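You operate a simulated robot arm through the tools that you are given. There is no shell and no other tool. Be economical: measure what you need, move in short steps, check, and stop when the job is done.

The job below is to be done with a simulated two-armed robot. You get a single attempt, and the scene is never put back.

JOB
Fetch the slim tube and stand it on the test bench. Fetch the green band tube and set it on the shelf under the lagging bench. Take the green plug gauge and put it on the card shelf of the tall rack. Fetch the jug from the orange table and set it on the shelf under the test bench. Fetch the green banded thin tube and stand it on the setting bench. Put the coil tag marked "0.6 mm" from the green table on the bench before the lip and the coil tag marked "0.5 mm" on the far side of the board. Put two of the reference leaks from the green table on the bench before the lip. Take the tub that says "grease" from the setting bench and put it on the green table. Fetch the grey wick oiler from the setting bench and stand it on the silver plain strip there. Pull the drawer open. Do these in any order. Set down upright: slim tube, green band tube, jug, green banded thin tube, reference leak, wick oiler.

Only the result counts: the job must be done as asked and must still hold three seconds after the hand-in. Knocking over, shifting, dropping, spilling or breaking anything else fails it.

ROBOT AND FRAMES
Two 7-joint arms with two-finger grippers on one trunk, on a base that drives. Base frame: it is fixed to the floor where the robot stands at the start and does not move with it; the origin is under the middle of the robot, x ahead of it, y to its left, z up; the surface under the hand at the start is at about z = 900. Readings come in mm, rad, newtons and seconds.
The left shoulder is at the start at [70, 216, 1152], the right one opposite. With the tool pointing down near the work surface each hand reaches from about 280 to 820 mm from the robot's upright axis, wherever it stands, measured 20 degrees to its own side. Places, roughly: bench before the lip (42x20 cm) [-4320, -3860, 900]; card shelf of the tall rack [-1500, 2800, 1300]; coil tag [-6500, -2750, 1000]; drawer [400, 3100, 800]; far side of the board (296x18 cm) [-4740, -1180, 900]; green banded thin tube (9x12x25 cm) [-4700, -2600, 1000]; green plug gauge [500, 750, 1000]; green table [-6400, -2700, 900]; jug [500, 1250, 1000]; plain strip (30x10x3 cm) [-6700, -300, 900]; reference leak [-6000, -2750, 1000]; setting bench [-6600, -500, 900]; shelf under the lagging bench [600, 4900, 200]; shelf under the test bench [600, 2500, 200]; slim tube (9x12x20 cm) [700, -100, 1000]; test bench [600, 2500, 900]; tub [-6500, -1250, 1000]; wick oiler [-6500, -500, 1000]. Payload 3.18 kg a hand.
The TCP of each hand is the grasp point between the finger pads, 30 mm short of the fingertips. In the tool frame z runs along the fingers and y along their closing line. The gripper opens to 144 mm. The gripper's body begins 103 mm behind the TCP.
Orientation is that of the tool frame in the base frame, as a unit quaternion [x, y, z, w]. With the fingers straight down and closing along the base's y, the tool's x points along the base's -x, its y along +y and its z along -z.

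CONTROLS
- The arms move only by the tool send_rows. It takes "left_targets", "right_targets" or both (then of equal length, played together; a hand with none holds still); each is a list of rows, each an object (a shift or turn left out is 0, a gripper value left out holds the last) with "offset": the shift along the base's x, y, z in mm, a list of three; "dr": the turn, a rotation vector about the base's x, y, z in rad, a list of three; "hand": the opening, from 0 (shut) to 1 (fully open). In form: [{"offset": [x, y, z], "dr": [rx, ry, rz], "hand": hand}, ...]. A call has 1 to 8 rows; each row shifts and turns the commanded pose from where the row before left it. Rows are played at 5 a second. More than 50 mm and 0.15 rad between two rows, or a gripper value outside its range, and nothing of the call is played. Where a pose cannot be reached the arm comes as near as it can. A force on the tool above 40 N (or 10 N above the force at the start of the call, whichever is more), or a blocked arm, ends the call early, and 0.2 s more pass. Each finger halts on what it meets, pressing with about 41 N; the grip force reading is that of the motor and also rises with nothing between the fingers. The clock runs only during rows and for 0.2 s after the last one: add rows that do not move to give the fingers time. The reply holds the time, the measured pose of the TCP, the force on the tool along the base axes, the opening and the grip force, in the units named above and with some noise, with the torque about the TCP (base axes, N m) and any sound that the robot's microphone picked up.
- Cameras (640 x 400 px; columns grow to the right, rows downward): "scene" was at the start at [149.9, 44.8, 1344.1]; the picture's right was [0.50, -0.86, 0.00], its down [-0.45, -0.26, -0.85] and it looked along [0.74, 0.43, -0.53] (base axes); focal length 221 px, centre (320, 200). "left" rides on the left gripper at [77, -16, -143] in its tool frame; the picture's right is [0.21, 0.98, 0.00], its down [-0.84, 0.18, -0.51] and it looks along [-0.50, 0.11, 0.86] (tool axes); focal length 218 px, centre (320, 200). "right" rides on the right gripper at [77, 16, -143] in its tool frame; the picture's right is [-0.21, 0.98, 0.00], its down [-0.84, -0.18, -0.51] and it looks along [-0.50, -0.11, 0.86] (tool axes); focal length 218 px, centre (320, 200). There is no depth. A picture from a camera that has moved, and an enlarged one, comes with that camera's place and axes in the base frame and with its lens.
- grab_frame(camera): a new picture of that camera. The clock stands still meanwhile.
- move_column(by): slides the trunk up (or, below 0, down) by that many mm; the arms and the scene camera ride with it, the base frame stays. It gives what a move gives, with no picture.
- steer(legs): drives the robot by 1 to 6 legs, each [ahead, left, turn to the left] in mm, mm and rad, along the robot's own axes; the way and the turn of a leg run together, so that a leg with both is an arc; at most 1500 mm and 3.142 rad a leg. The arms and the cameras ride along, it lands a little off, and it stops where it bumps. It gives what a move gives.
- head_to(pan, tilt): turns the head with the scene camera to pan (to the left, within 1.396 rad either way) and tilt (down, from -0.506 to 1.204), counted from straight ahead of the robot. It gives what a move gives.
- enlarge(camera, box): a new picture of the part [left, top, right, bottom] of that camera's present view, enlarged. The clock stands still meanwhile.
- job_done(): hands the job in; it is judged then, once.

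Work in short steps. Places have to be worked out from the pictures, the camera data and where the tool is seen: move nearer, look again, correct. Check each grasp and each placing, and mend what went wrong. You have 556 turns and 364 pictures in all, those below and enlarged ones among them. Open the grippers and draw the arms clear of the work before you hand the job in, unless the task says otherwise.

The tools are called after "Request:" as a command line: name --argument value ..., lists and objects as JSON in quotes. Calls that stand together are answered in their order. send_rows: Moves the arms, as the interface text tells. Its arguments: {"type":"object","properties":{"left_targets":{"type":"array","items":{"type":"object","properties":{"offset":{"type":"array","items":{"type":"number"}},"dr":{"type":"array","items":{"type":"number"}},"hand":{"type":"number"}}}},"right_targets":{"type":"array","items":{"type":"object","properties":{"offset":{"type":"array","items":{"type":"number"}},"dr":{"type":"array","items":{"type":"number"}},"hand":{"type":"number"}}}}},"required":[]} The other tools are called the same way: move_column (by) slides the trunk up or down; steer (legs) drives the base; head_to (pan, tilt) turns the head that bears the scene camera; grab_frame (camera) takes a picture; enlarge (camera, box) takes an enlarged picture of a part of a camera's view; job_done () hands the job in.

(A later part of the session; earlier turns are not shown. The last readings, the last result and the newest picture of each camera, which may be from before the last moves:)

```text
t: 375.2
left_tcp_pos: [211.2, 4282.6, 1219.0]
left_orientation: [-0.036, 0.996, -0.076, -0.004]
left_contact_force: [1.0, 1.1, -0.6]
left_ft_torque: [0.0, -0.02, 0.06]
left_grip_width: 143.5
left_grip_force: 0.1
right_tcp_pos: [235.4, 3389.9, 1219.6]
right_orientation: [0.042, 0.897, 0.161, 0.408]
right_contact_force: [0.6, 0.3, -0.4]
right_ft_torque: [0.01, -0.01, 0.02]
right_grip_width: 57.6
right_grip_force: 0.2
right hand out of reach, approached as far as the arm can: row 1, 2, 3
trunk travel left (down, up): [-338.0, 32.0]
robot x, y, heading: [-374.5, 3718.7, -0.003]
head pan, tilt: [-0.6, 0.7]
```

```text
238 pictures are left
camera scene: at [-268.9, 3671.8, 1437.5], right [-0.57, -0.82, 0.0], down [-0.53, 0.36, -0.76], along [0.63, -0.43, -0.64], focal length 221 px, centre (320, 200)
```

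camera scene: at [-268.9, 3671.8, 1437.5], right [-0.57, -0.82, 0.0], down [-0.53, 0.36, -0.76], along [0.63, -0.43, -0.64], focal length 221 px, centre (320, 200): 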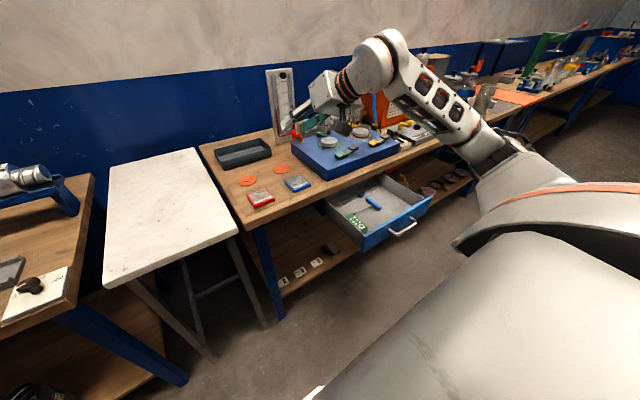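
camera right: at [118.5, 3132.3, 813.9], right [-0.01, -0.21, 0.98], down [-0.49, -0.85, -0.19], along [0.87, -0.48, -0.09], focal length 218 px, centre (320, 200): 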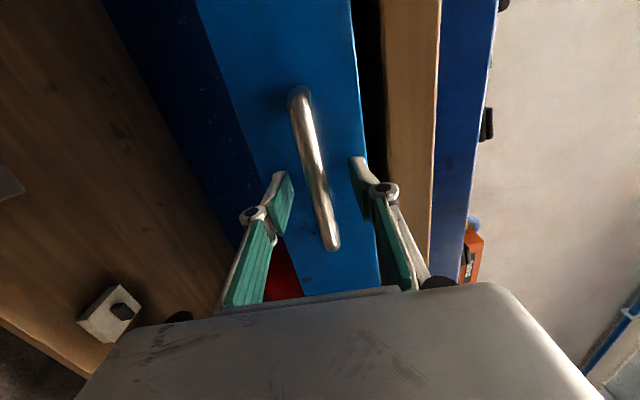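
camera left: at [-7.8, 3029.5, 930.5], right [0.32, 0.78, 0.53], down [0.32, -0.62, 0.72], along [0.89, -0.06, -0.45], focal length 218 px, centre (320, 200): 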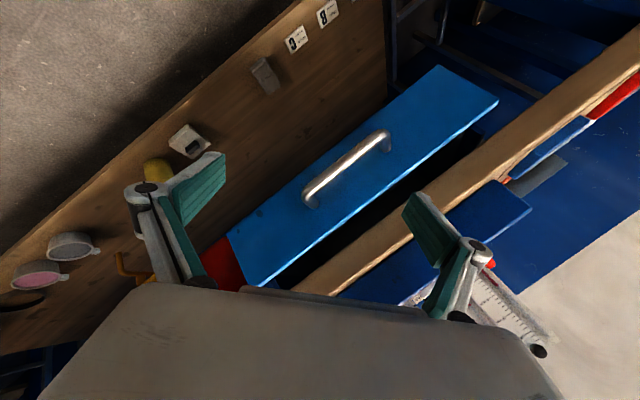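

Finish the downward pitch.

Request:
send_rows --right_targets '[{"dr": [-0.048, 0.121, 0.0125], "hand": 1}, {"dr": [-0.048, 0.121, 0.0125]}, {"dr": [-0.048, 0.121, 0.0125]}, {"dr": [-0.048, 0.121, 0.0125]}, {"dr": [-0.048, 0.121, 0.0125]}, {"dr": [-0.048, 0.121, 0.0125]}, {"dr": [-0.048, 0.121, 0.0125]}]'

Request:
head_to --pan 1.3 --tilt 0.3

Request:
grab_frame --camera "scene"

```text
t: 376.8
left_tcp_pos: [211.0, 4282.7, 1217.1]
left_orientation: [-0.036, 0.996, -0.077, -0.003]
left_contact_force: [1.0, 0.3, 0.1]
left_ft_torque: [-0.03, -0.03, 0.01]
left_grip_width: 143.9
left_grip_force: 0.0
right_tcp_pos: [236.0, 3391.5, 1220.2]
right_orientation: [0.011, 0.991, 0.048, 0.124]
right_contact_force: [0.0, 0.5, 0.5]
right_ft_torque: [-0.01, -0.03, 0.0]
right_grip_width: 144.1
right_grip_force: 0.1
right hand out of reach, approached as far as the arm can: row 6, 7
trunk travel left (down, up): [-338.0, 32.0]
robot x, y, heading: [-378.0, 3721.1, -0.003]
head pan, tilt: [-0.6, 0.7]
```

```text
t: 378.7
left_tcp_pos: [210.9, 4283.5, 1219.3]
left_orientation: [-0.036, 0.996, -0.076, -0.003]
left_contact_force: [-0.4, 0.3, -0.2]
left_ft_torque: [-0.01, -0.02, -0.02]
left_grip_width: 144.1
left_grip_force: 0.0
right_tcp_pos: [236.0, 3391.2, 1219.6]
right_orientation: [0.011, 0.991, 0.049, 0.123]
right_contact_force: [0.5, -1.6, -0.6]
right_ft_torque: [0.04, -0.03, 0.02]
right_grip_width: 143.9
right_grip_force: 0.1
trunk travel left (down, up): [-338.0, 32.0]
robot x, y, heading: [-378.8, 3717.9, -0.004]
head pan, tilt: [1.3, 0.3]
```

```text
237 pictures are left
camera scene: at [-313.9, 3809.7, 1473.7], right [0.96, -0.27, 0.0], down [-0.08, -0.28, -0.96], along [0.26, 0.92, -0.3], focal length 221 px, centre (320, 200)
```

scene: 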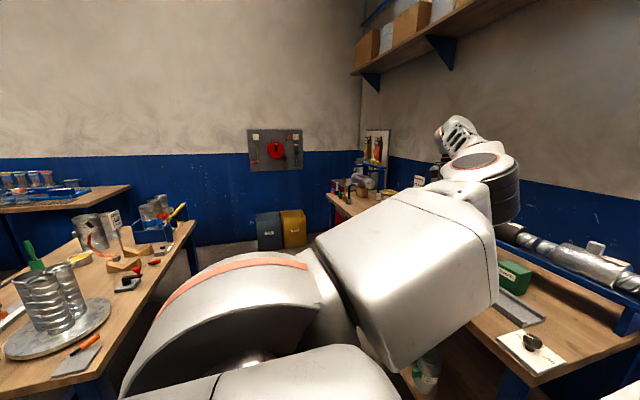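

Arms are sane. Drive back along the aisle to the first bench (y≈790) for the green gauge.

Request:
steer --legs '[[30, 0, 0.004], [0, -1000, 0], [0, -1000, 0]]'

Request:
head_to --pan 0.5 --tilt 0.7

Request:
grab_frame --camera "scene"

```text
t: 397.1
left_tcp_pos: [255.6, 2273.3, 1219.4]
left_orientation: [-0.043, 0.996, -0.076, -0.002]
left_contact_force: [0.3, 0.1, -0.1]
left_ft_torque: [0.01, 0.01, 0.0]
left_grip_width: 144.1
left_grip_force: 0.0
right_tcp_pos: [291.2, 1382.2, 1220.5]
right_orientation: [0.005, 0.991, 0.049, 0.123]
right_contact_force: [-0.3, 0.3, 0.4]
right_ft_torque: [-0.01, -0.01, 0.01]
right_grip_width: 144.0
right_grip_force: 0.1
trunk travel left (down, up): [-338.0, 32.0]
robot x, y, heading: [-329.2, 1703.1, 0.01]
head pan, tilt: [1.3, 0.3]
```

```text
t: 398.2
left_tcp_pos: [256.0, 2273.5, 1219.8]
left_orientation: [-0.043, 0.996, -0.077, -0.003]
left_contact_force: [0.7, -0.2, 0.4]
left_ft_torque: [-0.02, 0.04, -0.01]
left_grip_width: 144.0
left_grip_force: 0.1
right_tcp_pos: [291.6, 1381.1, 1219.8]
right_orientation: [0.006, 0.991, 0.048, 0.123]
right_contact_force: [0.9, -0.3, -0.3]
right_ft_torque: [0.01, 0.01, -0.02]
right_grip_width: 143.8
right_grip_force: 0.1
trunk travel left (down, up): [-338.0, 32.0]
robot x, y, heading: [-326.1, 1704.7, 0.011]
head pan, tilt: [0.499, 0.7]
```

```text
236 pictures are left
camera scene: at [-213.0, 1745.3, 1437.6], right [0.49, -0.87, 0.0], down [-0.56, -0.32, -0.77], along [0.67, 0.37, -0.64], focal length 221 px, centre (320, 200)
```

scene: 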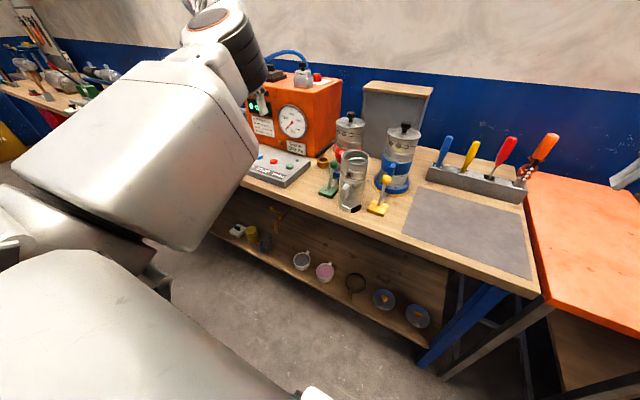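

All fine. Go on to y≈1005, then forward.

Request:
steer --legs '[[0, -700, -0.011], [270, 0, 0]]'

Request:
head_to --pan -0.3 --tilt 0.6

Request:
grab_frame --camera "scene"

Request:
grab_frame --camera "right"

```text
t: 406.3
left_tcp_pos: [534.6, 1579.8, 1218.1]
left_orientation: [-0.045, 0.996, -0.076, -0.003]
left_contact_force: [0.2, 0.5, 0.1]
left_ft_torque: [0.05, 0.02, 0.0]
left_grip_width: 143.6
left_grip_force: 0.1
right_tcp_pos: [572.1, 687.9, 1219.4]
right_orientation: [0.002, 0.991, 0.05, 0.122]
right_contact_force: [1.4, 0.2, 0.0]
right_ft_torque: [-0.02, -0.02, -0.01]
right_grip_width: 144.1
right_grip_force: 0.1
trunk travel left (down, up): [-338.0, 32.0]
robot x, y, heading: [-48.9, 1008.8, 0.014]
head pan, tilt: [0.499, 0.7]
```

```text
t: 407.4
left_tcp_pos: [532.1, 1579.5, 1218.5]
left_orientation: [-0.044, 0.996, -0.076, -0.003]
left_contact_force: [-0.6, 0.1, -0.8]
left_ft_torque: [-0.01, -0.01, -0.03]
left_grip_width: 144.3
left_grip_force: 0.1
right_tcp_pos: [571.9, 687.5, 1220.4]
right_orientation: [0.002, 0.991, 0.049, 0.123]
right_contact_force: [0.2, -0.9, 0.7]
right_ft_torque: [-0.02, 0.0, 0.02]
right_grip_width: 143.9
right_grip_force: 0.1
trunk travel left (down, up): [-338.0, 32.0]
robot x, y, heading: [-50.0, 1005.6, 0.014]
head pan, tilt: [-0.3, 0.6]
```

```text
235 pictures are left
camera scene: at [77.4, 982.8, 1446.2], right [-0.28, -0.96, 0.0], down [-0.54, 0.16, -0.83], along [0.79, -0.23, -0.56], focal length 221 px, centre (320, 200)
```

scene: 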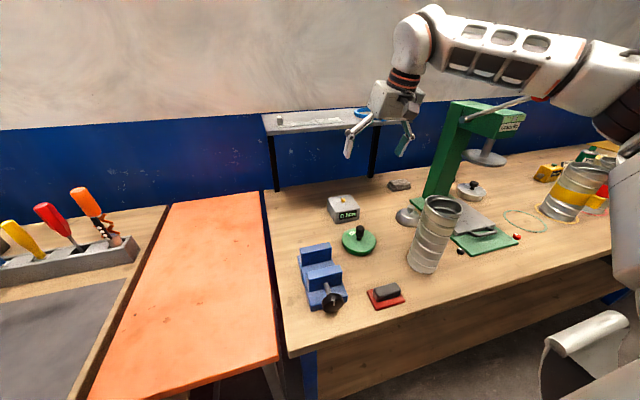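

```text
234 pictures are left
camera right: at [463.1, 692.1, 1340.7], right [0.2, 0.97, 0.15], down [0.69, -0.24, 0.68], along [0.69, -0.03, -0.72], focal length 218 px, centre (320, 200)
```

right: 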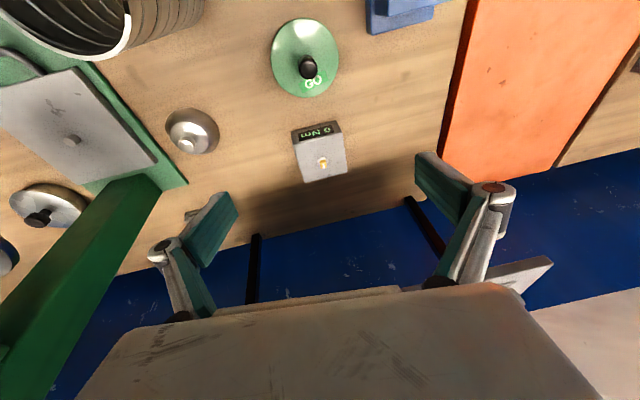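

Gauge knob ≈[568,704]. Level the tool and descend to z≈1060, then re-measure.

Request:
send_rows --right_targets '[{"offset": [-10, 6, -30], "dr": [-0.05, 0.123, 0.002], "hand": 0.6}, {"offset": [0, 5, -40], "dr": [-0.05, 0.123, 0.002]}, {"offset": [0, 5, -45]}, {"offset": [0, 0, -45]}]'

Request:
grab_frame --camera "right"

```text
t: 408.4
left_tcp_pos: [532.4, 1578.5, 1218.2]
left_orientation: [-0.045, 0.996, -0.076, -0.003]
left_contact_force: [-0.4, -0.5, -0.3]
left_ft_torque: [0.07, 0.02, 0.01]
left_grip_width: 144.3
left_grip_force: 0.1
right_tcp_pos: [565.6, 687.2, 1111.1]
right_orientation: [0.009, 0.997, 0.029, 0.076]
right_contact_force: [0.9, -0.1, 0.8]
right_ft_torque: [0.02, 0.04, 0.01]
right_grip_width: 86.4
right_grip_force: 0.1
right hand out of reach, approached as far as the arm can: row 1, 2
trunk travel left (down, up): [-338.0, 32.0]
robot x, y, heading: [-49.0, 1004.1, 0.019]
head pan, tilt: [-0.3, 0.6]
```

```text
233 pictures are left
camera right: at [468.1, 698.1, 1241.0], right [0.22, 0.97, 0.09], down [0.75, -0.23, 0.62], along [0.62, -0.07, -0.78], focal length 218 px, centre (320, 200)
```

right: 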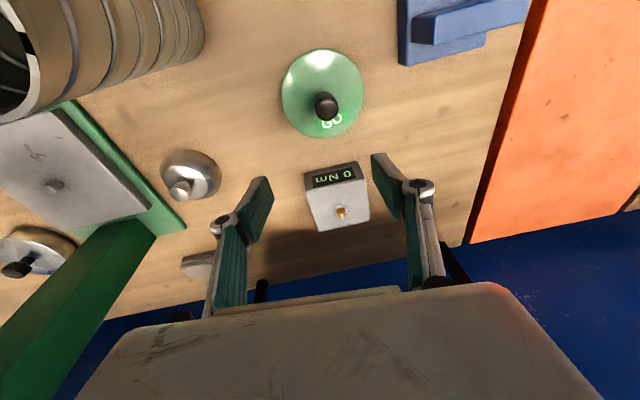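

Knob ≈[556,716,935]. Level, centre over it and lower to z≈1000.

Request:
send_rows --right_targets '[{"offset": [-10, 29, 0], "dr": [-0.052, 0.138, 0.016]}, {"offset": [0, 0, -40], "hand": 0.45}, {"offset": [0, 0, -40]}, {"offset": [0, 0, -30]}]'

Request:
grab_frame --camera "right"

Request:
enlarge --camera "scene" --box '[300, 140, 480, 280]'

```text
t: 409.4
left_tcp_pos: [533.6, 1578.9, 1218.9]
left_orientation: [-0.045, 0.996, -0.076, -0.002]
left_contact_force: [-0.6, -0.2, 0.2]
left_ft_torque: [0.01, 0.03, 0.01]
left_grip_width: 143.9
left_grip_force: 0.1
right_tcp_pos: [553.4, 718.3, 996.9]
right_orientation: [0.001, 1.0, 0.002, 0.007]
right_contact_force: [-0.2, 0.1, -0.2]
right_ft_torque: [0.05, -0.03, -0.02]
right_grip_width: 64.7
right_grip_force: 0.1
trunk travel left (down, up): [-338.0, 32.0]
robot x, y, heading: [-50.3, 1006.6, 0.016]
head pan, tilt: [-0.3, 0.6]
```

```text
232 pictures are left
camera right: at [475.7, 734.4, 1138.3], right [0.21, 0.98, 0.01], down [0.84, -0.18, 0.52], along [0.51, -0.1, -0.85], focal length 218 px, centre (320, 200)
```

right: 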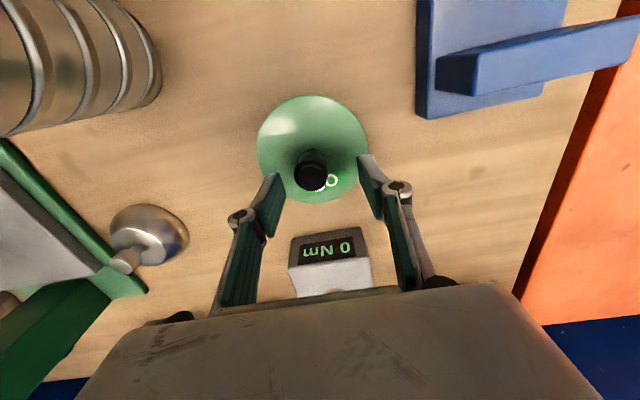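

```text
2.86 times, centred on (390, 210) of scene
camera zoom: at [77.6, 982.1, 1446.2], right [-0.28, -0.96, 0.0], down [-0.54, 0.16, -0.82], along [0.79, -0.23, -0.57], focal length 632 px, centre (120, 171)
```

zoom: 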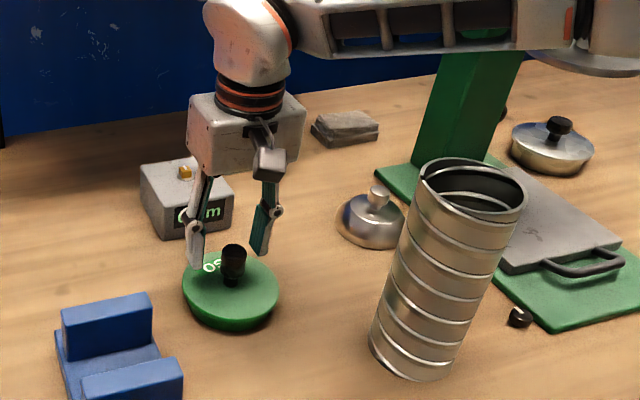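

Shift −7 in y, lower to z≈960 (tips above the disc), then close on the knob.

Request:
send_rows --right_targets '[{"offset": [2, -7, 0]}, {"offset": [0, 0, -20]}, {"offset": [0, 0, -15]}, {"hand": 0.2}, {"hand": 0.0}, {"hand": 0.0}]'

Request:
grab_frame --camera "right"

```text
t: 410.8
left_tcp_pos: [533.5, 1578.8, 1217.8]
left_orientation: [-0.044, 0.996, -0.077, -0.003]
left_contact_force: [0.4, 0.9, 0.3]
left_ft_torque: [-0.01, 0.0, -0.01]
left_grip_width: 144.1
left_grip_force: 0.1
right_tcp_pos: [556.4, 711.9, 963.3]
right_orientation: [0.001, 1.0, 0.003, 0.007]
right_contact_force: [-0.2, -0.1, -1.5]
right_ft_torque: [-0.01, -0.12, -0.02]
right_grip_width: 25.7
right_grip_force: 41.3
trunk travel left (down, up): [-338.0, 32.0]
robot x, y, heading: [-51.3, 1007.8, 0.018]
head pan, tilt: [-0.3, 0.6]
```

```text
230 pictures are left
camera right: at [477.6, 727.1, 1104.9], right [0.21, 0.98, 0.01], down [0.84, -0.18, 0.52], along [0.51, -0.1, -0.86], focal length 218 px, centre (320, 200)
```

right: 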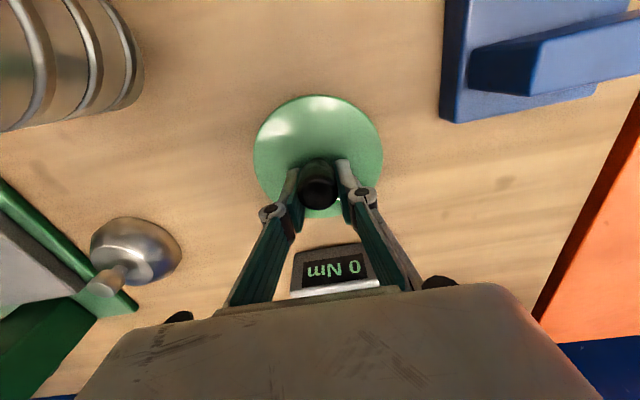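

Gripped (25.7 mm). Lift and check, TCP sits 63 mm above its base.

Request:
send_rows --right_targets '[{"offset": [0, 0, 40]}, {"offset": [0, 0, 45]}, {"offset": [0, 0, 45]}, {"offset": [0, 0, 40]}, {"offset": [-20, 0, 30]}]'

Request:
grab_frame --camera "right"

```text
t: 412.0
left_tcp_pos: [531.6, 1579.3, 1219.4]
left_orientation: [-0.044, 0.996, -0.076, -0.002]
left_contact_force: [0.0, 0.3, 0.4]
left_ft_torque: [0.03, -0.04, 0.0]
left_grip_width: 144.0
left_grip_force: 0.1
right_tcp_pos: [535.5, 711.1, 1163.0]
right_orientation: [0.001, 1.0, 0.002, 0.008]
right_contact_force: [-0.3, -0.4, -2.1]
right_ft_torque: [-0.02, -0.03, -0.01]
right_grip_width: 25.7
right_grip_force: 40.9
trunk travel left (down, up): [-338.0, 32.0]
robot x, y, heading: [-48.0, 1007.4, 0.014]
head pan, tilt: [-0.3, 0.6]
```

```text
229 pictures are left
camera right: at [456.8, 726.6, 1305.3], right [0.21, 0.98, 0.01], down [0.84, -0.18, 0.52], along [0.51, -0.1, -0.86], focal length 218 px, centre (320, 200)
```

right: 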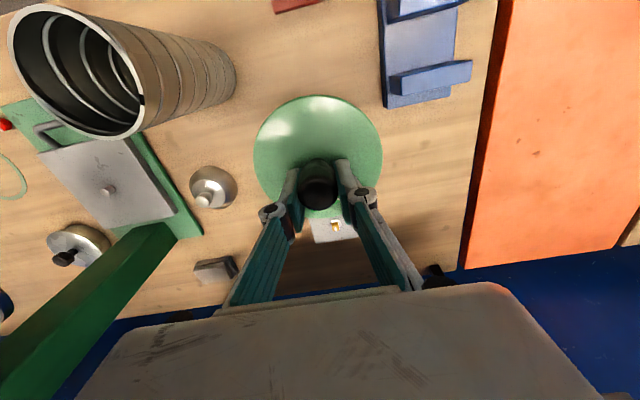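

Held. Back out, bring both hands in and drive to the passage at y≈3560.

Request:
steer --legs '[[-280, 0, -0.014], [0, 1300, 0], [0, 1250, 0]]'

Request:
send_rows --left_targets '[{"offset": [-30, -30, 10]}, {"offset": [-30, -30, 10]}, {"offset": [-20, -30, 10]}]' --right_targets '[{"offset": [-30, 20, 30]}, {"offset": [-30, 20, 30]}, {"offset": [-30, 20, 20]}]'

Request:
head_to --pan 1.39 --tilt 0.2

Request:
grab_frame --camera "scene"

```text
t: 435.8
left_tcp_pos: [261.4, 4102.8, 1220.0]
left_orientation: [-0.038, 0.996, -0.076, -0.004]
left_contact_force: [-0.4, 0.1, 0.9]
left_ft_torque: [0.02, -0.01, 0.0]
left_grip_width: 143.9
left_grip_force: 0.1
right_tcp_pos: [251.8, 3234.3, 1162.2]
right_orientation: [0.009, 1.0, 0.002, 0.008]
right_contact_force: [0.2, 0.0, -2.3]
right_ft_torque: [-0.01, -0.01, -0.03]
right_grip_width: 25.5
right_grip_force: 41.2
trunk travel left (down, up): [-338.0, 32.0]
robot x, y, heading: [-330.9, 3541.2, 0.004]
head pan, tilt: [-0.3, 0.6]
```

```text
t: 436.6
left_tcp_pos: [139.5, 4107.2, 1216.0]
left_orientation: [-0.135, 0.985, -0.11, -0.01]
left_contact_force: [0.7, 0.5, 0.5]
left_ft_torque: [0.04, 0.04, 0.0]
left_grip_width: 143.9
left_grip_force: 0.1
right_tcp_pos: [171.2, 3289.8, 1234.2]
right_orientation: [0.007, 1.0, 0.001, 0.006]
right_contact_force: [0.9, -0.3, -1.5]
right_ft_torque: [0.04, 0.0, 0.02]
right_grip_width: 26.0
right_grip_force: 41.3
trunk travel left (down, up): [-338.0, 32.0]
robot x, y, heading: [-329.6, 3541.0, -0.001]
head pan, tilt: [-0.3, 0.6]
stopped in row 3 (left hand): the arm was blocked; the commanded pose is now the measured one
```

```text
t: 438.4
left_tcp_pos: [140.8, 4106.8, 1215.9]
left_orientation: [-0.134, 0.985, -0.112, -0.01]
left_contact_force: [0.6, -0.5, -0.4]
left_ft_torque: [-0.01, 0.01, 0.0]
left_grip_width: 144.2
left_grip_force: 0.1
right_tcp_pos: [170.4, 3289.0, 1235.7]
right_orientation: [0.007, 1.0, 0.002, 0.008]
right_contact_force: [-0.1, -0.6, -3.1]
right_ft_torque: [0.01, -0.01, 0.0]
right_grip_width: 25.9
right_grip_force: 41.0
trunk travel left (down, up): [-338.0, 32.0]
robot x, y, heading: [-332.3, 3537.2, 0.002]
head pan, tilt: [1.389, 0.201]
```

```text
228 pictures are left
camera scene: at [-271.3, 3630.7, 1483.0], right [0.98, -0.18, 0.0], down [-0.04, -0.2, -0.98], along [0.18, 0.96, -0.2], focal length 221 px, centre (320, 200)
```

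scene: 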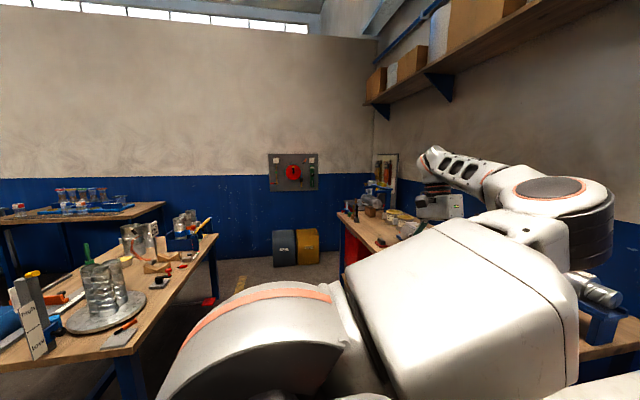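

Turn left 1.57 in place and look westward (pan left).

Request:
steer --legs '[[0, 0, 1.57]]'

Request:
grab_frame --camera "scene"

```text
t: 442.6
left_tcp_pos: [-899.2, 4008.7, 1216.1]
left_orientation: [0.792, -0.6, 0.086, -0.072]
left_contact_force: [-0.4, -0.3, 0.2]
left_ft_torque: [-0.02, 0.04, -0.01]
left_grip_width: 144.1
left_grip_force: 0.1
right_tcp_pos: [-81.3, 4041.0, 1235.5]
right_orientation: [-0.703, 0.712, 0.006, 0.004]
right_contact_force: [0.1, -0.4, -2.8]
right_ft_torque: [0.04, -0.03, 0.0]
right_grip_width: 25.5
right_grip_force: 41.4
trunk travel left (down, up): [-338.0, 32.0]
robot x, y, heading: [-330.8, 3541.8, 1.576]
head pan, tilt: [1.389, 0.201]
```

```text
227 pictures are left
camera scene: at [-420.0, 3595.6, 1483.0], right [0.18, 0.98, 0.0], down [0.2, -0.04, -0.98], along [-0.96, 0.17, -0.2], focal length 221 px, centre (320, 200)
```

scene: 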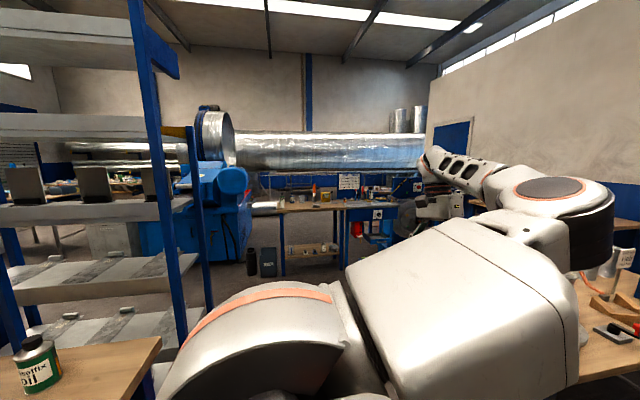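

The rack is at left. Turn another 1.2 rad left to face it.

Request:
steer --legs '[[0, 0, 1.3]]'

Request:
head_to --pan 0.9 --tilt 0.2

Request:
grab_frame --camera "scene"

```text
t: 446.2
left_tcp_pos: [-930.9, 3112.4, 1214.9]
left_orientation: [0.994, 0.006, 0.025, -0.109]
left_contact_force: [0.6, 0.1, 0.3]
left_ft_torque: [-0.04, 0.01, 0.0]
left_grip_width: 144.1
left_grip_force: 0.1
right_tcp_pos: [-748.7, 3910.0, 1234.9]
right_orientation: [0.991, -0.137, -0.006, 0.001]
right_contact_force: [-0.5, -0.5, -2.8]
right_ft_torque: [0.0, 0.03, -0.03]
right_grip_width: 25.4
right_grip_force: 41.1
trunk travel left (down, up): [-338.0, 32.0]
robot x, y, heading: [-332.1, 3535.7, 2.88]
head pan, tilt: [1.389, 0.201]
```

```text
t: 447.1
left_tcp_pos: [-930.2, 3111.7, 1215.7]
left_orientation: [0.994, 0.006, 0.024, -0.109]
left_contact_force: [0.4, -0.2, -0.4]
left_ft_torque: [0.05, -0.02, 0.01]
left_grip_width: 143.9
left_grip_force: 0.0
right_tcp_pos: [-748.0, 3911.0, 1235.0]
right_orientation: [0.99, -0.138, -0.006, 0.001]
right_contact_force: [0.1, -0.2, -3.8]
right_ft_torque: [0.04, -0.02, 0.0]
right_grip_width: 25.6
right_grip_force: 41.0
trunk travel left (down, up): [-338.0, 32.0]
robot x, y, heading: [-330.4, 3536.8, 2.878]
head pan, tilt: [0.901, 0.201]
```

```text
226 pictures are left
camera scene: at [-441.5, 3493.7, 1483.0], right [-0.6, 0.8, 0.0], down [0.16, 0.12, -0.98], along [-0.79, -0.59, -0.2], focal length 221 px, centre (320, 200)
```

scene: 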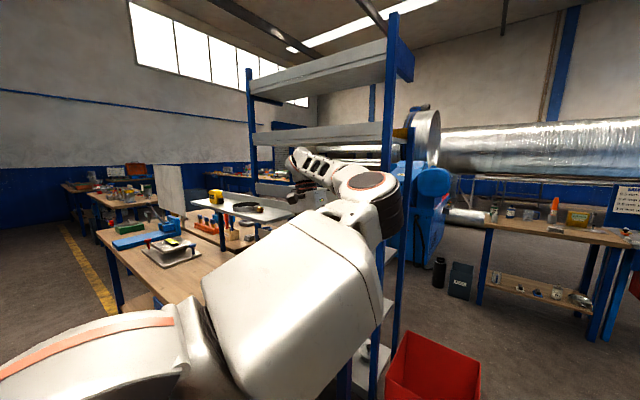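

I see the rack (east side x≈−1350, y 2250–3130). I must find its access; drive west along y≈3560 to x≈−850 and look.

Request:
steer --legs '[[0, 0, 0.26], [450, 0, 0]]'

Request:
head_to --pan 0.3 --tilt 0.45

Request:
grab_frame --camera "scene"

```text
t: 450.9
left_tcp_pos: [-1248.7, 2971.5, 1215.8]
left_orientation: [0.985, 0.132, 0.021, -0.113]
left_contact_force: [14.6, 3.2, 2.0]
left_ft_torque: [-0.01, 0.97, -1.08]
left_grip_width: 144.1
left_grip_force: 0.0
right_tcp_pos: [-1289.8, 3790.3, 1234.5]
right_orientation: [1.0, -0.006, -0.007, 0.002]
right_contact_force: [0.2, -0.5, -2.3]
right_ft_torque: [-0.02, 0.02, -0.02]
right_grip_width: 25.6
right_grip_force: 41.0
trunk travel left (down, up): [-338.0, 32.0]
robot x, y, heading: [-789.1, 3537.3, -3.136]
head pan, tilt: [0.901, 0.201]
stopped in leg 2: the force on the tool passed its limit at 41 N (the readings are from after the stop); the commanded pose is now the measured one
```

```text
t: 451.9
left_tcp_pos: [-1249.2, 2971.7, 1216.1]
left_orientation: [0.985, 0.132, 0.019, -0.111]
left_contact_force: [20.9, 2.9, 2.3]
left_ft_torque: [-0.03, 1.33, -1.53]
left_grip_width: 143.1
left_grip_force: 0.1
right_tcp_pos: [-1287.0, 3790.5, 1236.8]
right_orientation: [1.0, -0.007, -0.008, 0.003]
right_contact_force: [-0.1, -0.8, -2.9]
right_ft_torque: [0.05, 0.03, 0.02]
right_grip_width: 25.6
right_grip_force: 41.2
trunk travel left (down, up): [-338.0, 32.0]
robot x, y, heading: [-789.7, 3541.5, -3.141]
head pan, tilt: [0.3, 0.45]
```

```text
225 pictures are left
camera scene: at [-912.9, 3512.8, 1460.1], right [-0.3, 0.95, 0.0], down [0.41, 0.13, -0.9], along [-0.86, -0.27, -0.43], focal length 221 px, centre (320, 200)
```

scene: 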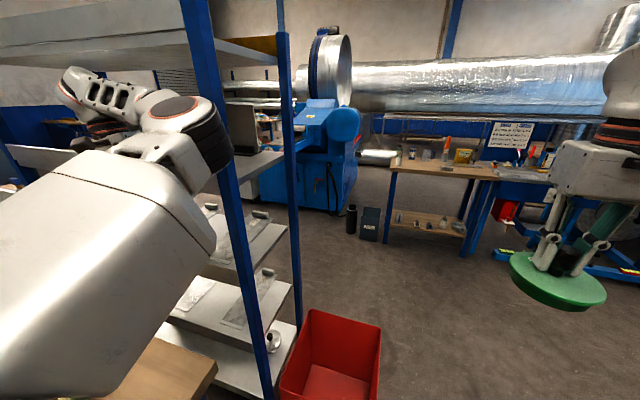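

The left hand touched the rack edge. Back off at once and look at it.

Request:
steer --legs '[[-150, 0, 0]]'

Request:
grab_frame --camera "left"

Request:
head_to --pan 0.7 --tilt 0.3

Request:
grab_frame --camera "scene"

```text
t: 453.3
left_tcp_pos: [-1101.2, 2972.5, 1215.0]
left_orientation: [0.985, 0.132, 0.019, -0.112]
left_contact_force: [1.3, -0.1, -0.9]
left_ft_torque: [-0.04, 0.11, 0.01]
left_grip_width: 143.9
left_grip_force: 0.0
right_tcp_pos: [-1138.8, 3791.0, 1236.1]
right_orientation: [1.0, -0.008, -0.008, 0.002]
right_contact_force: [0.0, -0.4, -2.6]
right_ft_torque: [0.02, 0.04, -0.01]
right_grip_width: 25.5
right_grip_force: 40.9
trunk travel left (down, up): [-338.0, 32.0]
robot x, y, heading: [-639.6, 3543.5, -3.141]
head pan, tilt: [0.3, 0.45]
```

```text
224 pictures are left
camera left: at [-1034.8, 2974.6, 1361.7], right [0.46, -0.87, -0.2], down [-0.77, -0.5, 0.4], along [-0.44, -0.03, -0.9], focal length 218 px, centre (320, 200)
```

left: 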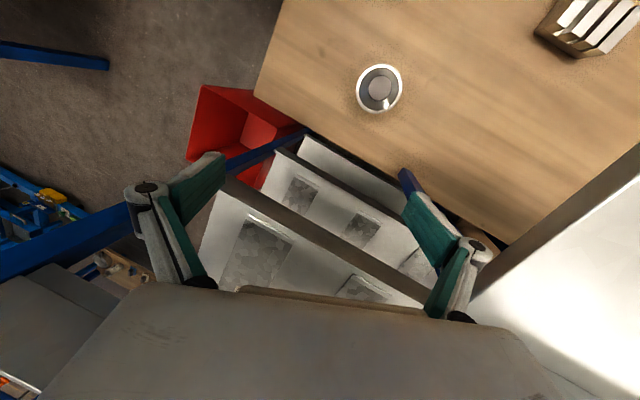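

```text
t: 454.2
left_tcp_pos: [-1102.4, 2972.3, 1213.3]
left_orientation: [0.985, 0.132, 0.02, -0.112]
left_contact_force: [0.6, 0.2, -0.2]
left_ft_torque: [-0.03, 0.0, -0.04]
left_grip_width: 143.9
left_grip_force: 0.0
right_tcp_pos: [-1139.5, 3790.9, 1234.6]
right_orientation: [1.0, -0.008, -0.006, 0.002]
right_contact_force: [0.2, -0.6, -2.3]
right_ft_torque: [0.01, 0.02, 0.0]
right_grip_width: 25.5
right_grip_force: 41.5
trunk travel left (down, up): [-338.0, 32.0]
robot x, y, heading: [-639.1, 3543.0, -3.139]
head pan, tilt: [0.7, 0.3]
```

```text
223 pictures are left
camera scene: at [-749.0, 3479.9, 1473.6], right [-0.64, 0.76, 0.0], down [0.23, 0.19, -0.96], along [-0.73, -0.62, -0.3], focal length 221 px, centre (320, 200)
```

scene: 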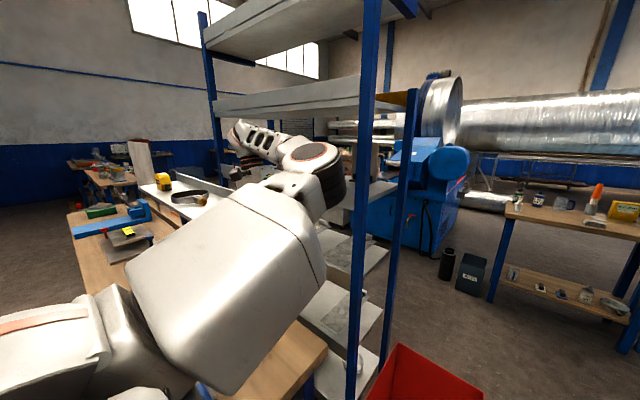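

The rack's east side is reachable only over the bench with a pitched tool (273 mm clearance), so I need to re-grasp the gauge with the left hand pitched. I'll use the empty white table: go back and turn around.

Request:
steer --legs '[[-300, 0, 0], [0, 0, -1.57], [0, 0, -1.57]]'

Request:
head_to --pan 0 --tilt 0.6

Request:
grab_frame --camera "scene"

```text
t: 463.9
left_tcp_pos: [129.2, 4101.8, 1214.3]
left_orientation: [-0.125, 0.986, -0.112, -0.02]
left_contact_force: [-0.3, 0.5, -0.5]
left_ft_torque: [0.01, 0.04, -0.03]
left_grip_width: 144.2
left_grip_force: 0.0
right_tcp_pos: [155.9, 3284.2, 1235.7]
right_orientation: [0.013, 1.0, 0.001, 0.006]
right_contact_force: [-0.1, -0.2, -4.0]
right_ft_torque: [0.0, 0.0, 0.0]
right_grip_width: 25.7
right_grip_force: 41.3
trunk travel left (down, up): [-338.0, 32.0]
robot x, y, heading: [-341.0, 3537.3, -0.009]
head pan, tilt: [0.7, 0.3]
```

```text
t: 465.0
left_tcp_pos: [129.4, 4102.9, 1214.7]
left_orientation: [-0.125, 0.986, -0.112, -0.02]
left_contact_force: [0.2, 0.3, 0.0]
left_ft_torque: [0.03, -0.01, 0.04]
left_grip_width: 144.0
left_grip_force: 0.1
right_tcp_pos: [156.1, 3284.7, 1235.0]
right_orientation: [0.014, 1.0, 0.001, 0.007]
right_contact_force: [-0.9, 1.0, -2.5]
right_ft_torque: [-0.01, 0.02, 0.02]
right_grip_width: 25.8
right_grip_force: 40.7
trunk travel left (down, up): [-338.0, 32.0]
robot x, y, heading: [-343.5, 3537.2, -0.01]
head pan, tilt: [0.0, 0.6]
```

```text
222 pictures are left
camera scene: at [-211.5, 3539.0, 1446.2], right [-0.01, -1.0, 0.0], down [-0.56, 0.01, -0.83], along [0.83, -0.01, -0.56], focal length 221 px, centre (320, 200)
```

scene: 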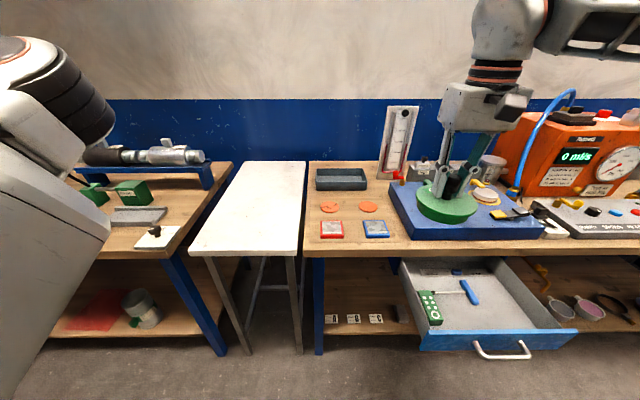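

Drive so the white table is in front (robot ≈[-150,3720]) and bring the right hand over its centre.

Request:
steer --legs '[[0, 183, 0.01], [190, 0, 0]]'

Request:
send_rows --right_targets '[{"offset": [15, 42, -15]}, {"offset": [15, 42, -15]}, {"offset": [15, 42, -15]}, {"offset": [20, 42, -15]}, {"offset": [20, 42, -15]}, {"offset": [20, 42, -15]}, {"offset": [10, 0, -45]}, {"offset": [0, 0, -45]}]'

Request:
grab_frame --camera "scene"

```text
t: 468.4
left_tcp_pos: [316.0, 4291.7, 1214.4]
left_orientation: [-0.131, 0.985, -0.112, -0.019]
left_contact_force: [1.0, -0.8, 0.4]
left_ft_torque: [0.0, 0.03, -0.01]
left_grip_width: 144.3
left_grip_force: 0.0
right_tcp_pos: [350.4, 3473.0, 1235.3]
right_orientation: [0.008, 1.0, 0.002, 0.006]
right_contact_force: [-0.4, 0.4, -4.0]
right_ft_torque: [-0.01, 0.01, -0.02]
right_grip_width: 25.6
right_grip_force: 41.4
trunk travel left (down, up): [-338.0, 32.0]
robot x, y, heading: [-151.2, 3724.3, -0.001]
head pan, tilt: [0.0, 0.6]
```

```text
t: 470.2
left_tcp_pos: [315.7, 4291.6, 1213.6]
left_orientation: [-0.131, 0.985, -0.112, -0.019]
left_contact_force: [0.7, -0.2, 0.6]
left_ft_torque: [-0.06, -0.01, 0.04]
left_grip_width: 143.7
left_grip_force: 0.1
right_tcp_pos: [465.6, 3724.1, 1057.5]
right_orientation: [0.009, 1.0, 0.001, 0.006]
right_contact_force: [0.7, -1.1, -3.2]
right_ft_torque: [0.01, 0.0, -0.04]
right_grip_width: 25.8
right_grip_force: 41.4
trunk travel left (down, up): [-338.0, 32.0]
robot x, y, heading: [-151.5, 3725.1, 0.006]
head pan, tilt: [0.0, 0.6]
```

```text
221 pictures are left
camera scene: at [-20.0, 3724.4, 1446.1], right [0.0, -1.0, 0.0], down [-0.57, 0.0, -0.82], along [0.82, 0.0, -0.57], focal length 221 px, centre (320, 200)
```

scene: 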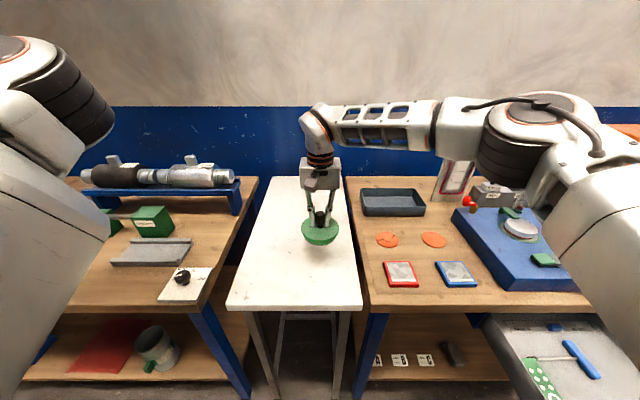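

Lower onto the white table.

Request:
send_rows --right_targets '[{"offset": [0, 0, -40]}, {"offset": [0, 0, -35]}, {"offset": [0, 0, -10]}, {"offset": [0, 0, -5]}, {"offset": [0, 0, -4]}, {"offset": [0, 0, -3]}]'

```text
t: 471.6
left_tcp_pos: [314.8, 4291.2, 1215.3]
left_orientation: [-0.131, 0.985, -0.112, -0.019]
left_contact_force: [-0.5, 0.3, 0.3]
left_ft_torque: [0.05, -0.02, -0.03]
left_grip_width: 143.9
left_grip_force: 0.0
right_tcp_pos: [466.0, 3725.7, 962.9]
right_orientation: [0.01, 1.0, 0.003, 0.01]
right_contact_force: [3.8, -2.1, 27.4]
right_ft_torque: [-0.04, 1.07, 0.01]
right_grip_width: 25.8
right_grip_force: 40.6
trunk travel left (down, up): [-338.0, 32.0]
robot x, y, heading: [-150.8, 3724.2, 0.0]
head pan, tilt: [0.0, 0.6]
```

Contact at z≈963 (table at 900). Release and retreat to the right.

Request:
send_rows --right_targets '[{"offset": [0, 0, 1], "hand": 0.3}, {"hand": 0.4}, {"offset": [0, 0, 45]}, {"offset": [0, 0, 45]}, {"offset": [0, -40, 30]}, {"offset": [-20, -45, 0]}, {"offset": [-20, -45, 0]}, {"offset": [-20, -45, 0]}]'

Request:
send_rows --right_targets '[{"offset": [-20, -45, 10]}, {"offset": [-20, -45, 10]}, {"offset": [-20, -30, 10]}]' --left_targets '[{"offset": [30, -10, 0], "dr": [0.05, -0.1, -0.05]}, {"offset": [30, -20, 0], "dr": [0.05, -0.1, -0.05]}, {"offset": [30, -30, 0], "dr": [0.05, -0.1, -0.05]}]'

Request:
grab_frame --camera "scene"

```text
t: 473.4
left_tcp_pos: [313.7, 4288.9, 1214.6]
left_orientation: [-0.131, 0.985, -0.112, -0.019]
left_contact_force: [-0.2, 0.4, 0.1]
left_ft_torque: [0.07, 0.01, -0.01]
left_grip_width: 144.2
left_grip_force: 0.0
right_tcp_pos: [405.1, 3546.9, 1080.6]
right_orientation: [0.007, 1.0, 0.003, 0.007]
right_contact_force: [-0.3, -0.3, -0.1]
right_ft_torque: [0.01, -0.01, -0.04]
right_grip_width: 57.5
right_grip_force: 0.0
trunk travel left (down, up): [-338.0, 32.0]
robot x, y, heading: [-148.8, 3727.3, -0.003]
head pan, tilt: [0.0, 0.6]
```

```text
refused: row 1 steps farther than a row can; nothing moved
```

```text
220 pictures are left
camera scene: at [-21.5, 3721.8, 1446.3], right [0.0, -1.0, 0.0], down [-0.56, 0.0, -0.83], along [0.83, 0.0, -0.56], focal length 221 px, centre (320, 200)
```

scene: 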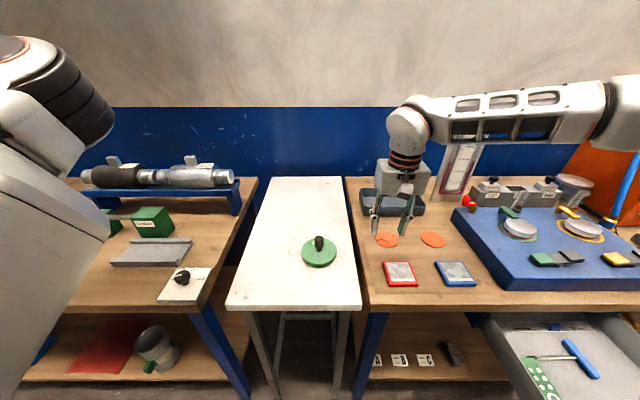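

Raise the right hand out of the way and pitch the left hand forward while bringing it in.

Request:
send_rows --right_targets '[{"offset": [-10, -30, 35]}, {"offset": [-10, -30, 35]}, {"offset": [-10, -30, 35]}, {"offset": [0, -20, 0]}, {}, {}, {}]' --left_targets '[{"offset": [15, -20, -10], "dr": [0.047, -0.133, -0.0206]}, {"offset": [15, -25, -10], "dr": [0.047, -0.133, -0.0206]}, {"offset": [15, -30, -10], "dr": [0.047, -0.133, -0.0206]}, {"offset": [10, -30, -10], "dr": [0.047, -0.133, -0.0206]}, {"offset": [0, -30, -10], "dr": [0.047, -0.133, -0.0206]}, {"offset": [0, -30, -10], "dr": [0.047, -0.133, -0.0206]}, {"offset": [0, -30, -10], "dr": [0.047, -0.133, -0.0206]}]'

Request:
grab_frame --camera "scene"

```text
t: 474.2
left_tcp_pos: [307.7, 4299.0, 1165.4]
left_orientation: [-0.179, 0.966, -0.086, 0.166]
left_contact_force: [0.0, -0.2, -0.5]
left_ft_torque: [0.02, -0.02, 0.0]
left_grip_width: 144.1
left_grip_force: 0.0
right_tcp_pos: [377.0, 3466.9, 1176.1]
right_orientation: [0.009, 1.0, 0.001, 0.006]
right_contact_force: [-0.3, -0.6, -0.8]
right_ft_torque: [0.03, 0.01, -0.01]
right_grip_width: 57.5
right_grip_force: 0.1
trunk travel left (down, up): [-338.0, 32.0]
robot x, y, heading: [-148.6, 3727.1, 0.003]
head pan, tilt: [0.0, 0.6]
stopped in row 3 (left hand): the arm was blocked; the commanded pose is now the measured one
```

```text
219 pictures are left
camera scene: at [-21.4, 3722.8, 1446.3], right [0.0, -1.0, 0.0], down [-0.56, 0.0, -0.83], along [0.83, 0.0, -0.56], focal length 221 px, centre (320, 200)
```

scene: 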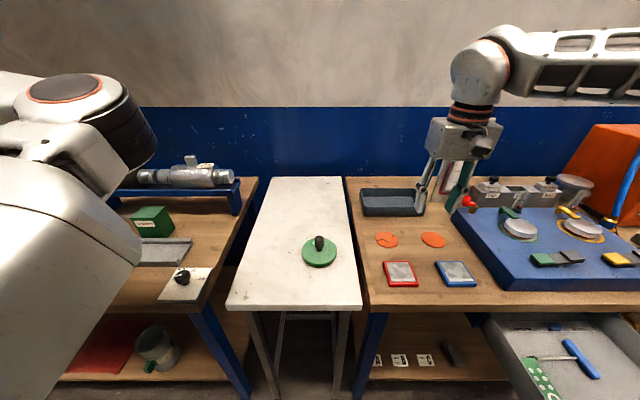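

The left elbow sits forward and blocks; extend the left hand forward/up while turning to the pitched pose to unfold it.

Request:
send_rows --left_targets '[{"offset": [40, 0, 20]}, {"offset": [40, 0, 20]}, {"offset": [40, -10, 15], "dr": [0.053, -0.092, -0.042]}, {"offset": [40, -10, 10], "dr": [0.053, -0.092, -0.042]}, {"offset": [40, -15, 0], "dr": [0.053, -0.092, -0.042]}, {"offset": [30, -25, 0], "dr": [0.053, -0.092, -0.042]}, {"offset": [0, -30, 0], "dr": [0.053, -0.092, -0.042]}, {"offset": [0, -30, 0], "dr": [0.053, -0.092, -0.042]}]'

Request:
grab_frame --camera "scene"

```text
t: 475.8
left_tcp_pos: [501.2, 4303.9, 1223.2]
left_orientation: [-0.11, 0.912, -0.002, 0.395]
left_contact_force: [0.0, 0.2, 0.7]
left_ft_torque: [0.0, 0.0, 0.03]
left_grip_width: 144.2
left_grip_force: 0.0
right_tcp_pos: [377.7, 3468.0, 1174.4]
right_orientation: [0.008, 1.0, 0.001, 0.006]
right_contact_force: [0.3, 0.2, -0.1]
right_ft_torque: [0.02, 0.0, 0.02]
right_grip_width: 57.8
right_grip_force: 0.1
trunk travel left (down, up): [-338.0, 32.0]
robot x, y, heading: [-149.1, 3726.1, -0.003]
head pan, tilt: [0.0, 0.6]
stopped in row 8 (left hand): the arm was blocked; the commanded pose is now the measured one
```

```text
218 pictures are left
camera scene: at [-20.5, 3723.5, 1446.2], right [0.0, -1.0, 0.0], down [-0.56, 0.0, -0.83], along [0.83, 0.0, -0.56], focal length 221 px, centre (320, 200)
```

scene: 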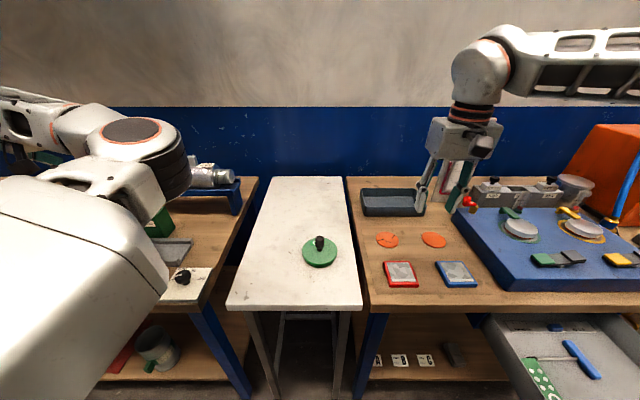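

Elbow is on the inner side. Swing the hand inward at long extension so that the arm straightens.

Request:
send_rows --left_targets '[{"offset": [40, -20, 0]}, {"offset": [40, -20, 0]}, {"offset": [40, -25, 0]}, {"offset": [35, -35, 0]}, {"offset": [30, -40, 0]}, {"offset": [20, -45, 0]}, {"offset": [10, -45, 0]}]'

Request:
grab_frame --camera "scene"

```text
t: 477.6
left_tcp_pos: [714.5, 4104.1, 1225.0]
left_orientation: [-0.131, 0.909, -0.003, 0.396]
left_contact_force: [-0.6, -0.2, -0.1]
left_ft_torque: [0.03, 0.0, -0.02]
left_grip_width: 144.3
left_grip_force: 0.1
right_tcp_pos: [377.3, 3468.1, 1174.6]
right_orientation: [0.007, 1.0, 0.002, 0.006]
right_contact_force: [-0.1, 1.0, -0.2]
right_ft_torque: [0.0, 0.03, -0.02]
right_grip_width: 57.8
right_grip_force: 0.0
trunk travel left (down, up): [-338.0, 32.0]
robot x, y, heading: [-150.5, 3724.4, 0.001]
head pan, tilt: [0.0, 0.6]
stopped in row 7 (left hand): the arm was blocked; the commanded pose is now the measured one
```

```text
217 pictures are left
camera scene: at [-20.6, 3724.4, 1446.2], right [0.0, -1.0, 0.0], down [-0.56, 0.0, -0.83], along [0.83, 0.0, -0.56], focal length 221 px, centre (320, 200)
```

scene: 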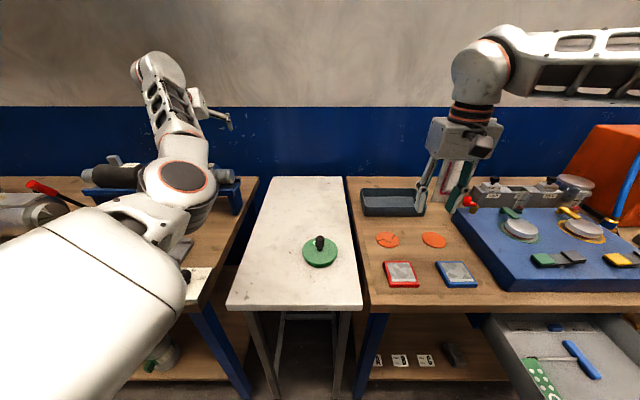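

I'll instead regrip with the right hand (good configuration), pitched ~60°, and approach the rack from its open west side later. Pitch the right hand while bringing it to the gauge.

Request:
send_rows --right_targets '[{"offset": [-10, 36, -15], "dr": [0, -0.15, 0]}, {"offset": [-10, 36, -15], "dr": [0, -0.15, 0]}, {"offset": [-5, 36, -20], "dr": [0, -0.15, 0]}, {"offset": [0, 36, -20], "dr": [0, -0.15, 0]}, {"offset": [0, 37, -20], "dr": [0, -0.15, 0]}, {"offset": [0, 38, -25], "dr": [0, -0.15, 0]}, {"offset": [0, 38, -25], "dr": [0, -0.15, 0]}]'

Request:
grab_frame --camera "right"

```text
t: 479.2
left_tcp_pos: [715.0, 4106.9, 1223.4]
left_orientation: [-0.132, 0.909, -0.004, 0.397]
left_contact_force: [-0.7, 0.0, -0.7]
left_ft_torque: [-0.02, -0.02, -0.04]
left_grip_width: 144.1
left_grip_force: 0.0
right_tcp_pos: [359.2, 3722.2, 1040.0]
right_orientation: [0.014, 0.862, 0.006, 0.507]
right_contact_force: [-0.3, 0.7, 0.6]
right_ft_torque: [-0.01, 0.02, -0.06]
right_grip_width: 57.5
right_grip_force: 0.1
trunk travel left (down, up): [-338.0, 32.0]
robot x, y, heading: [-149.8, 3720.9, 0.0]
head pan, tilt: [0.0, 0.6]
```

```text
216 pictures are left
camera right: at [196.9, 3742.2, 1043.2], right [0.12, 0.97, 0.21], down [-0.04, -0.2, 0.98], along [0.99, -0.13, 0.01], focal length 218 px, centre (320, 200)
```

right: 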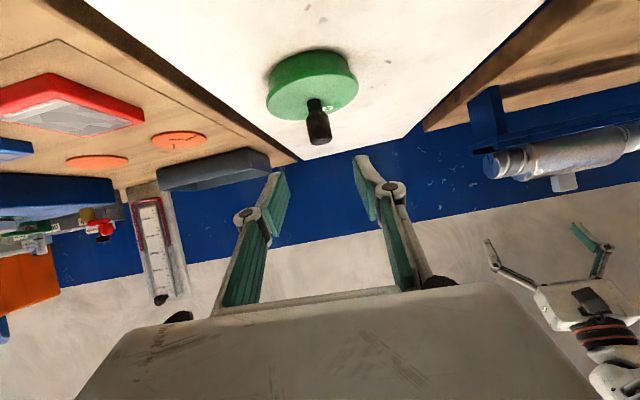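

Knob at ≈[466,3723,948]. Approach and close.

Request:
send_rows --right_targets '[{"offset": [30, 1, -35]}, {"offset": [30, 0, -28]}, {"offset": [25, 0, -15]}, {"offset": [22, 0, -9]}, {"hand": 0.15}, {"hand": 0}, {"hand": 0}]'

Request:
grab_frame --camera "right"

```text
t: 480.8
left_tcp_pos: [712.2, 4105.3, 1224.9]
left_orientation: [-0.13, 0.908, -0.004, 0.398]
left_contact_force: [0.2, 0.1, -0.3]
left_ft_torque: [-0.02, 0.0, 0.01]
left_grip_width: 143.9
left_grip_force: 0.1
right_tcp_pos: [461.6, 3728.4, 954.4]
right_orientation: [0.004, 0.86, 0.008, 0.51]
right_contact_force: [4.1, 12.4, 34.6]
right_ft_torque: [-0.48, -1.35, 0.33]
right_grip_width: 26.1
right_grip_force: 40.7
trunk travel left (down, up): [-338.0, 32.0]
robot x, y, heading: [-149.5, 3723.9, 0.002]
head pan, tilt: [0.0, 0.6]
```

```text
215 pictures are left
camera right: at [299.7, 3745.8, 956.0], right [0.1, 0.97, 0.2], down [-0.04, -0.2, 0.98], along [0.99, -0.11, 0.02], focal length 218 px, centre (320, 200)
```

right: 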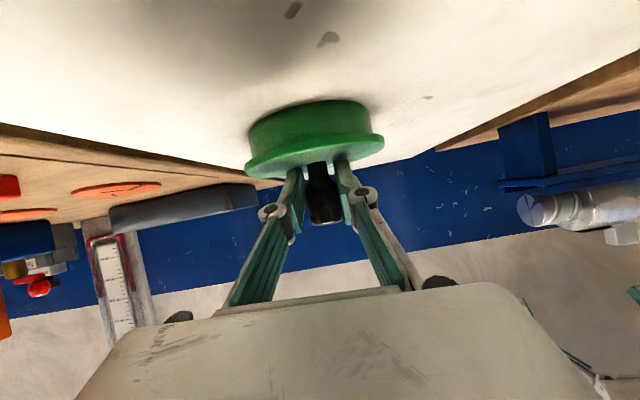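

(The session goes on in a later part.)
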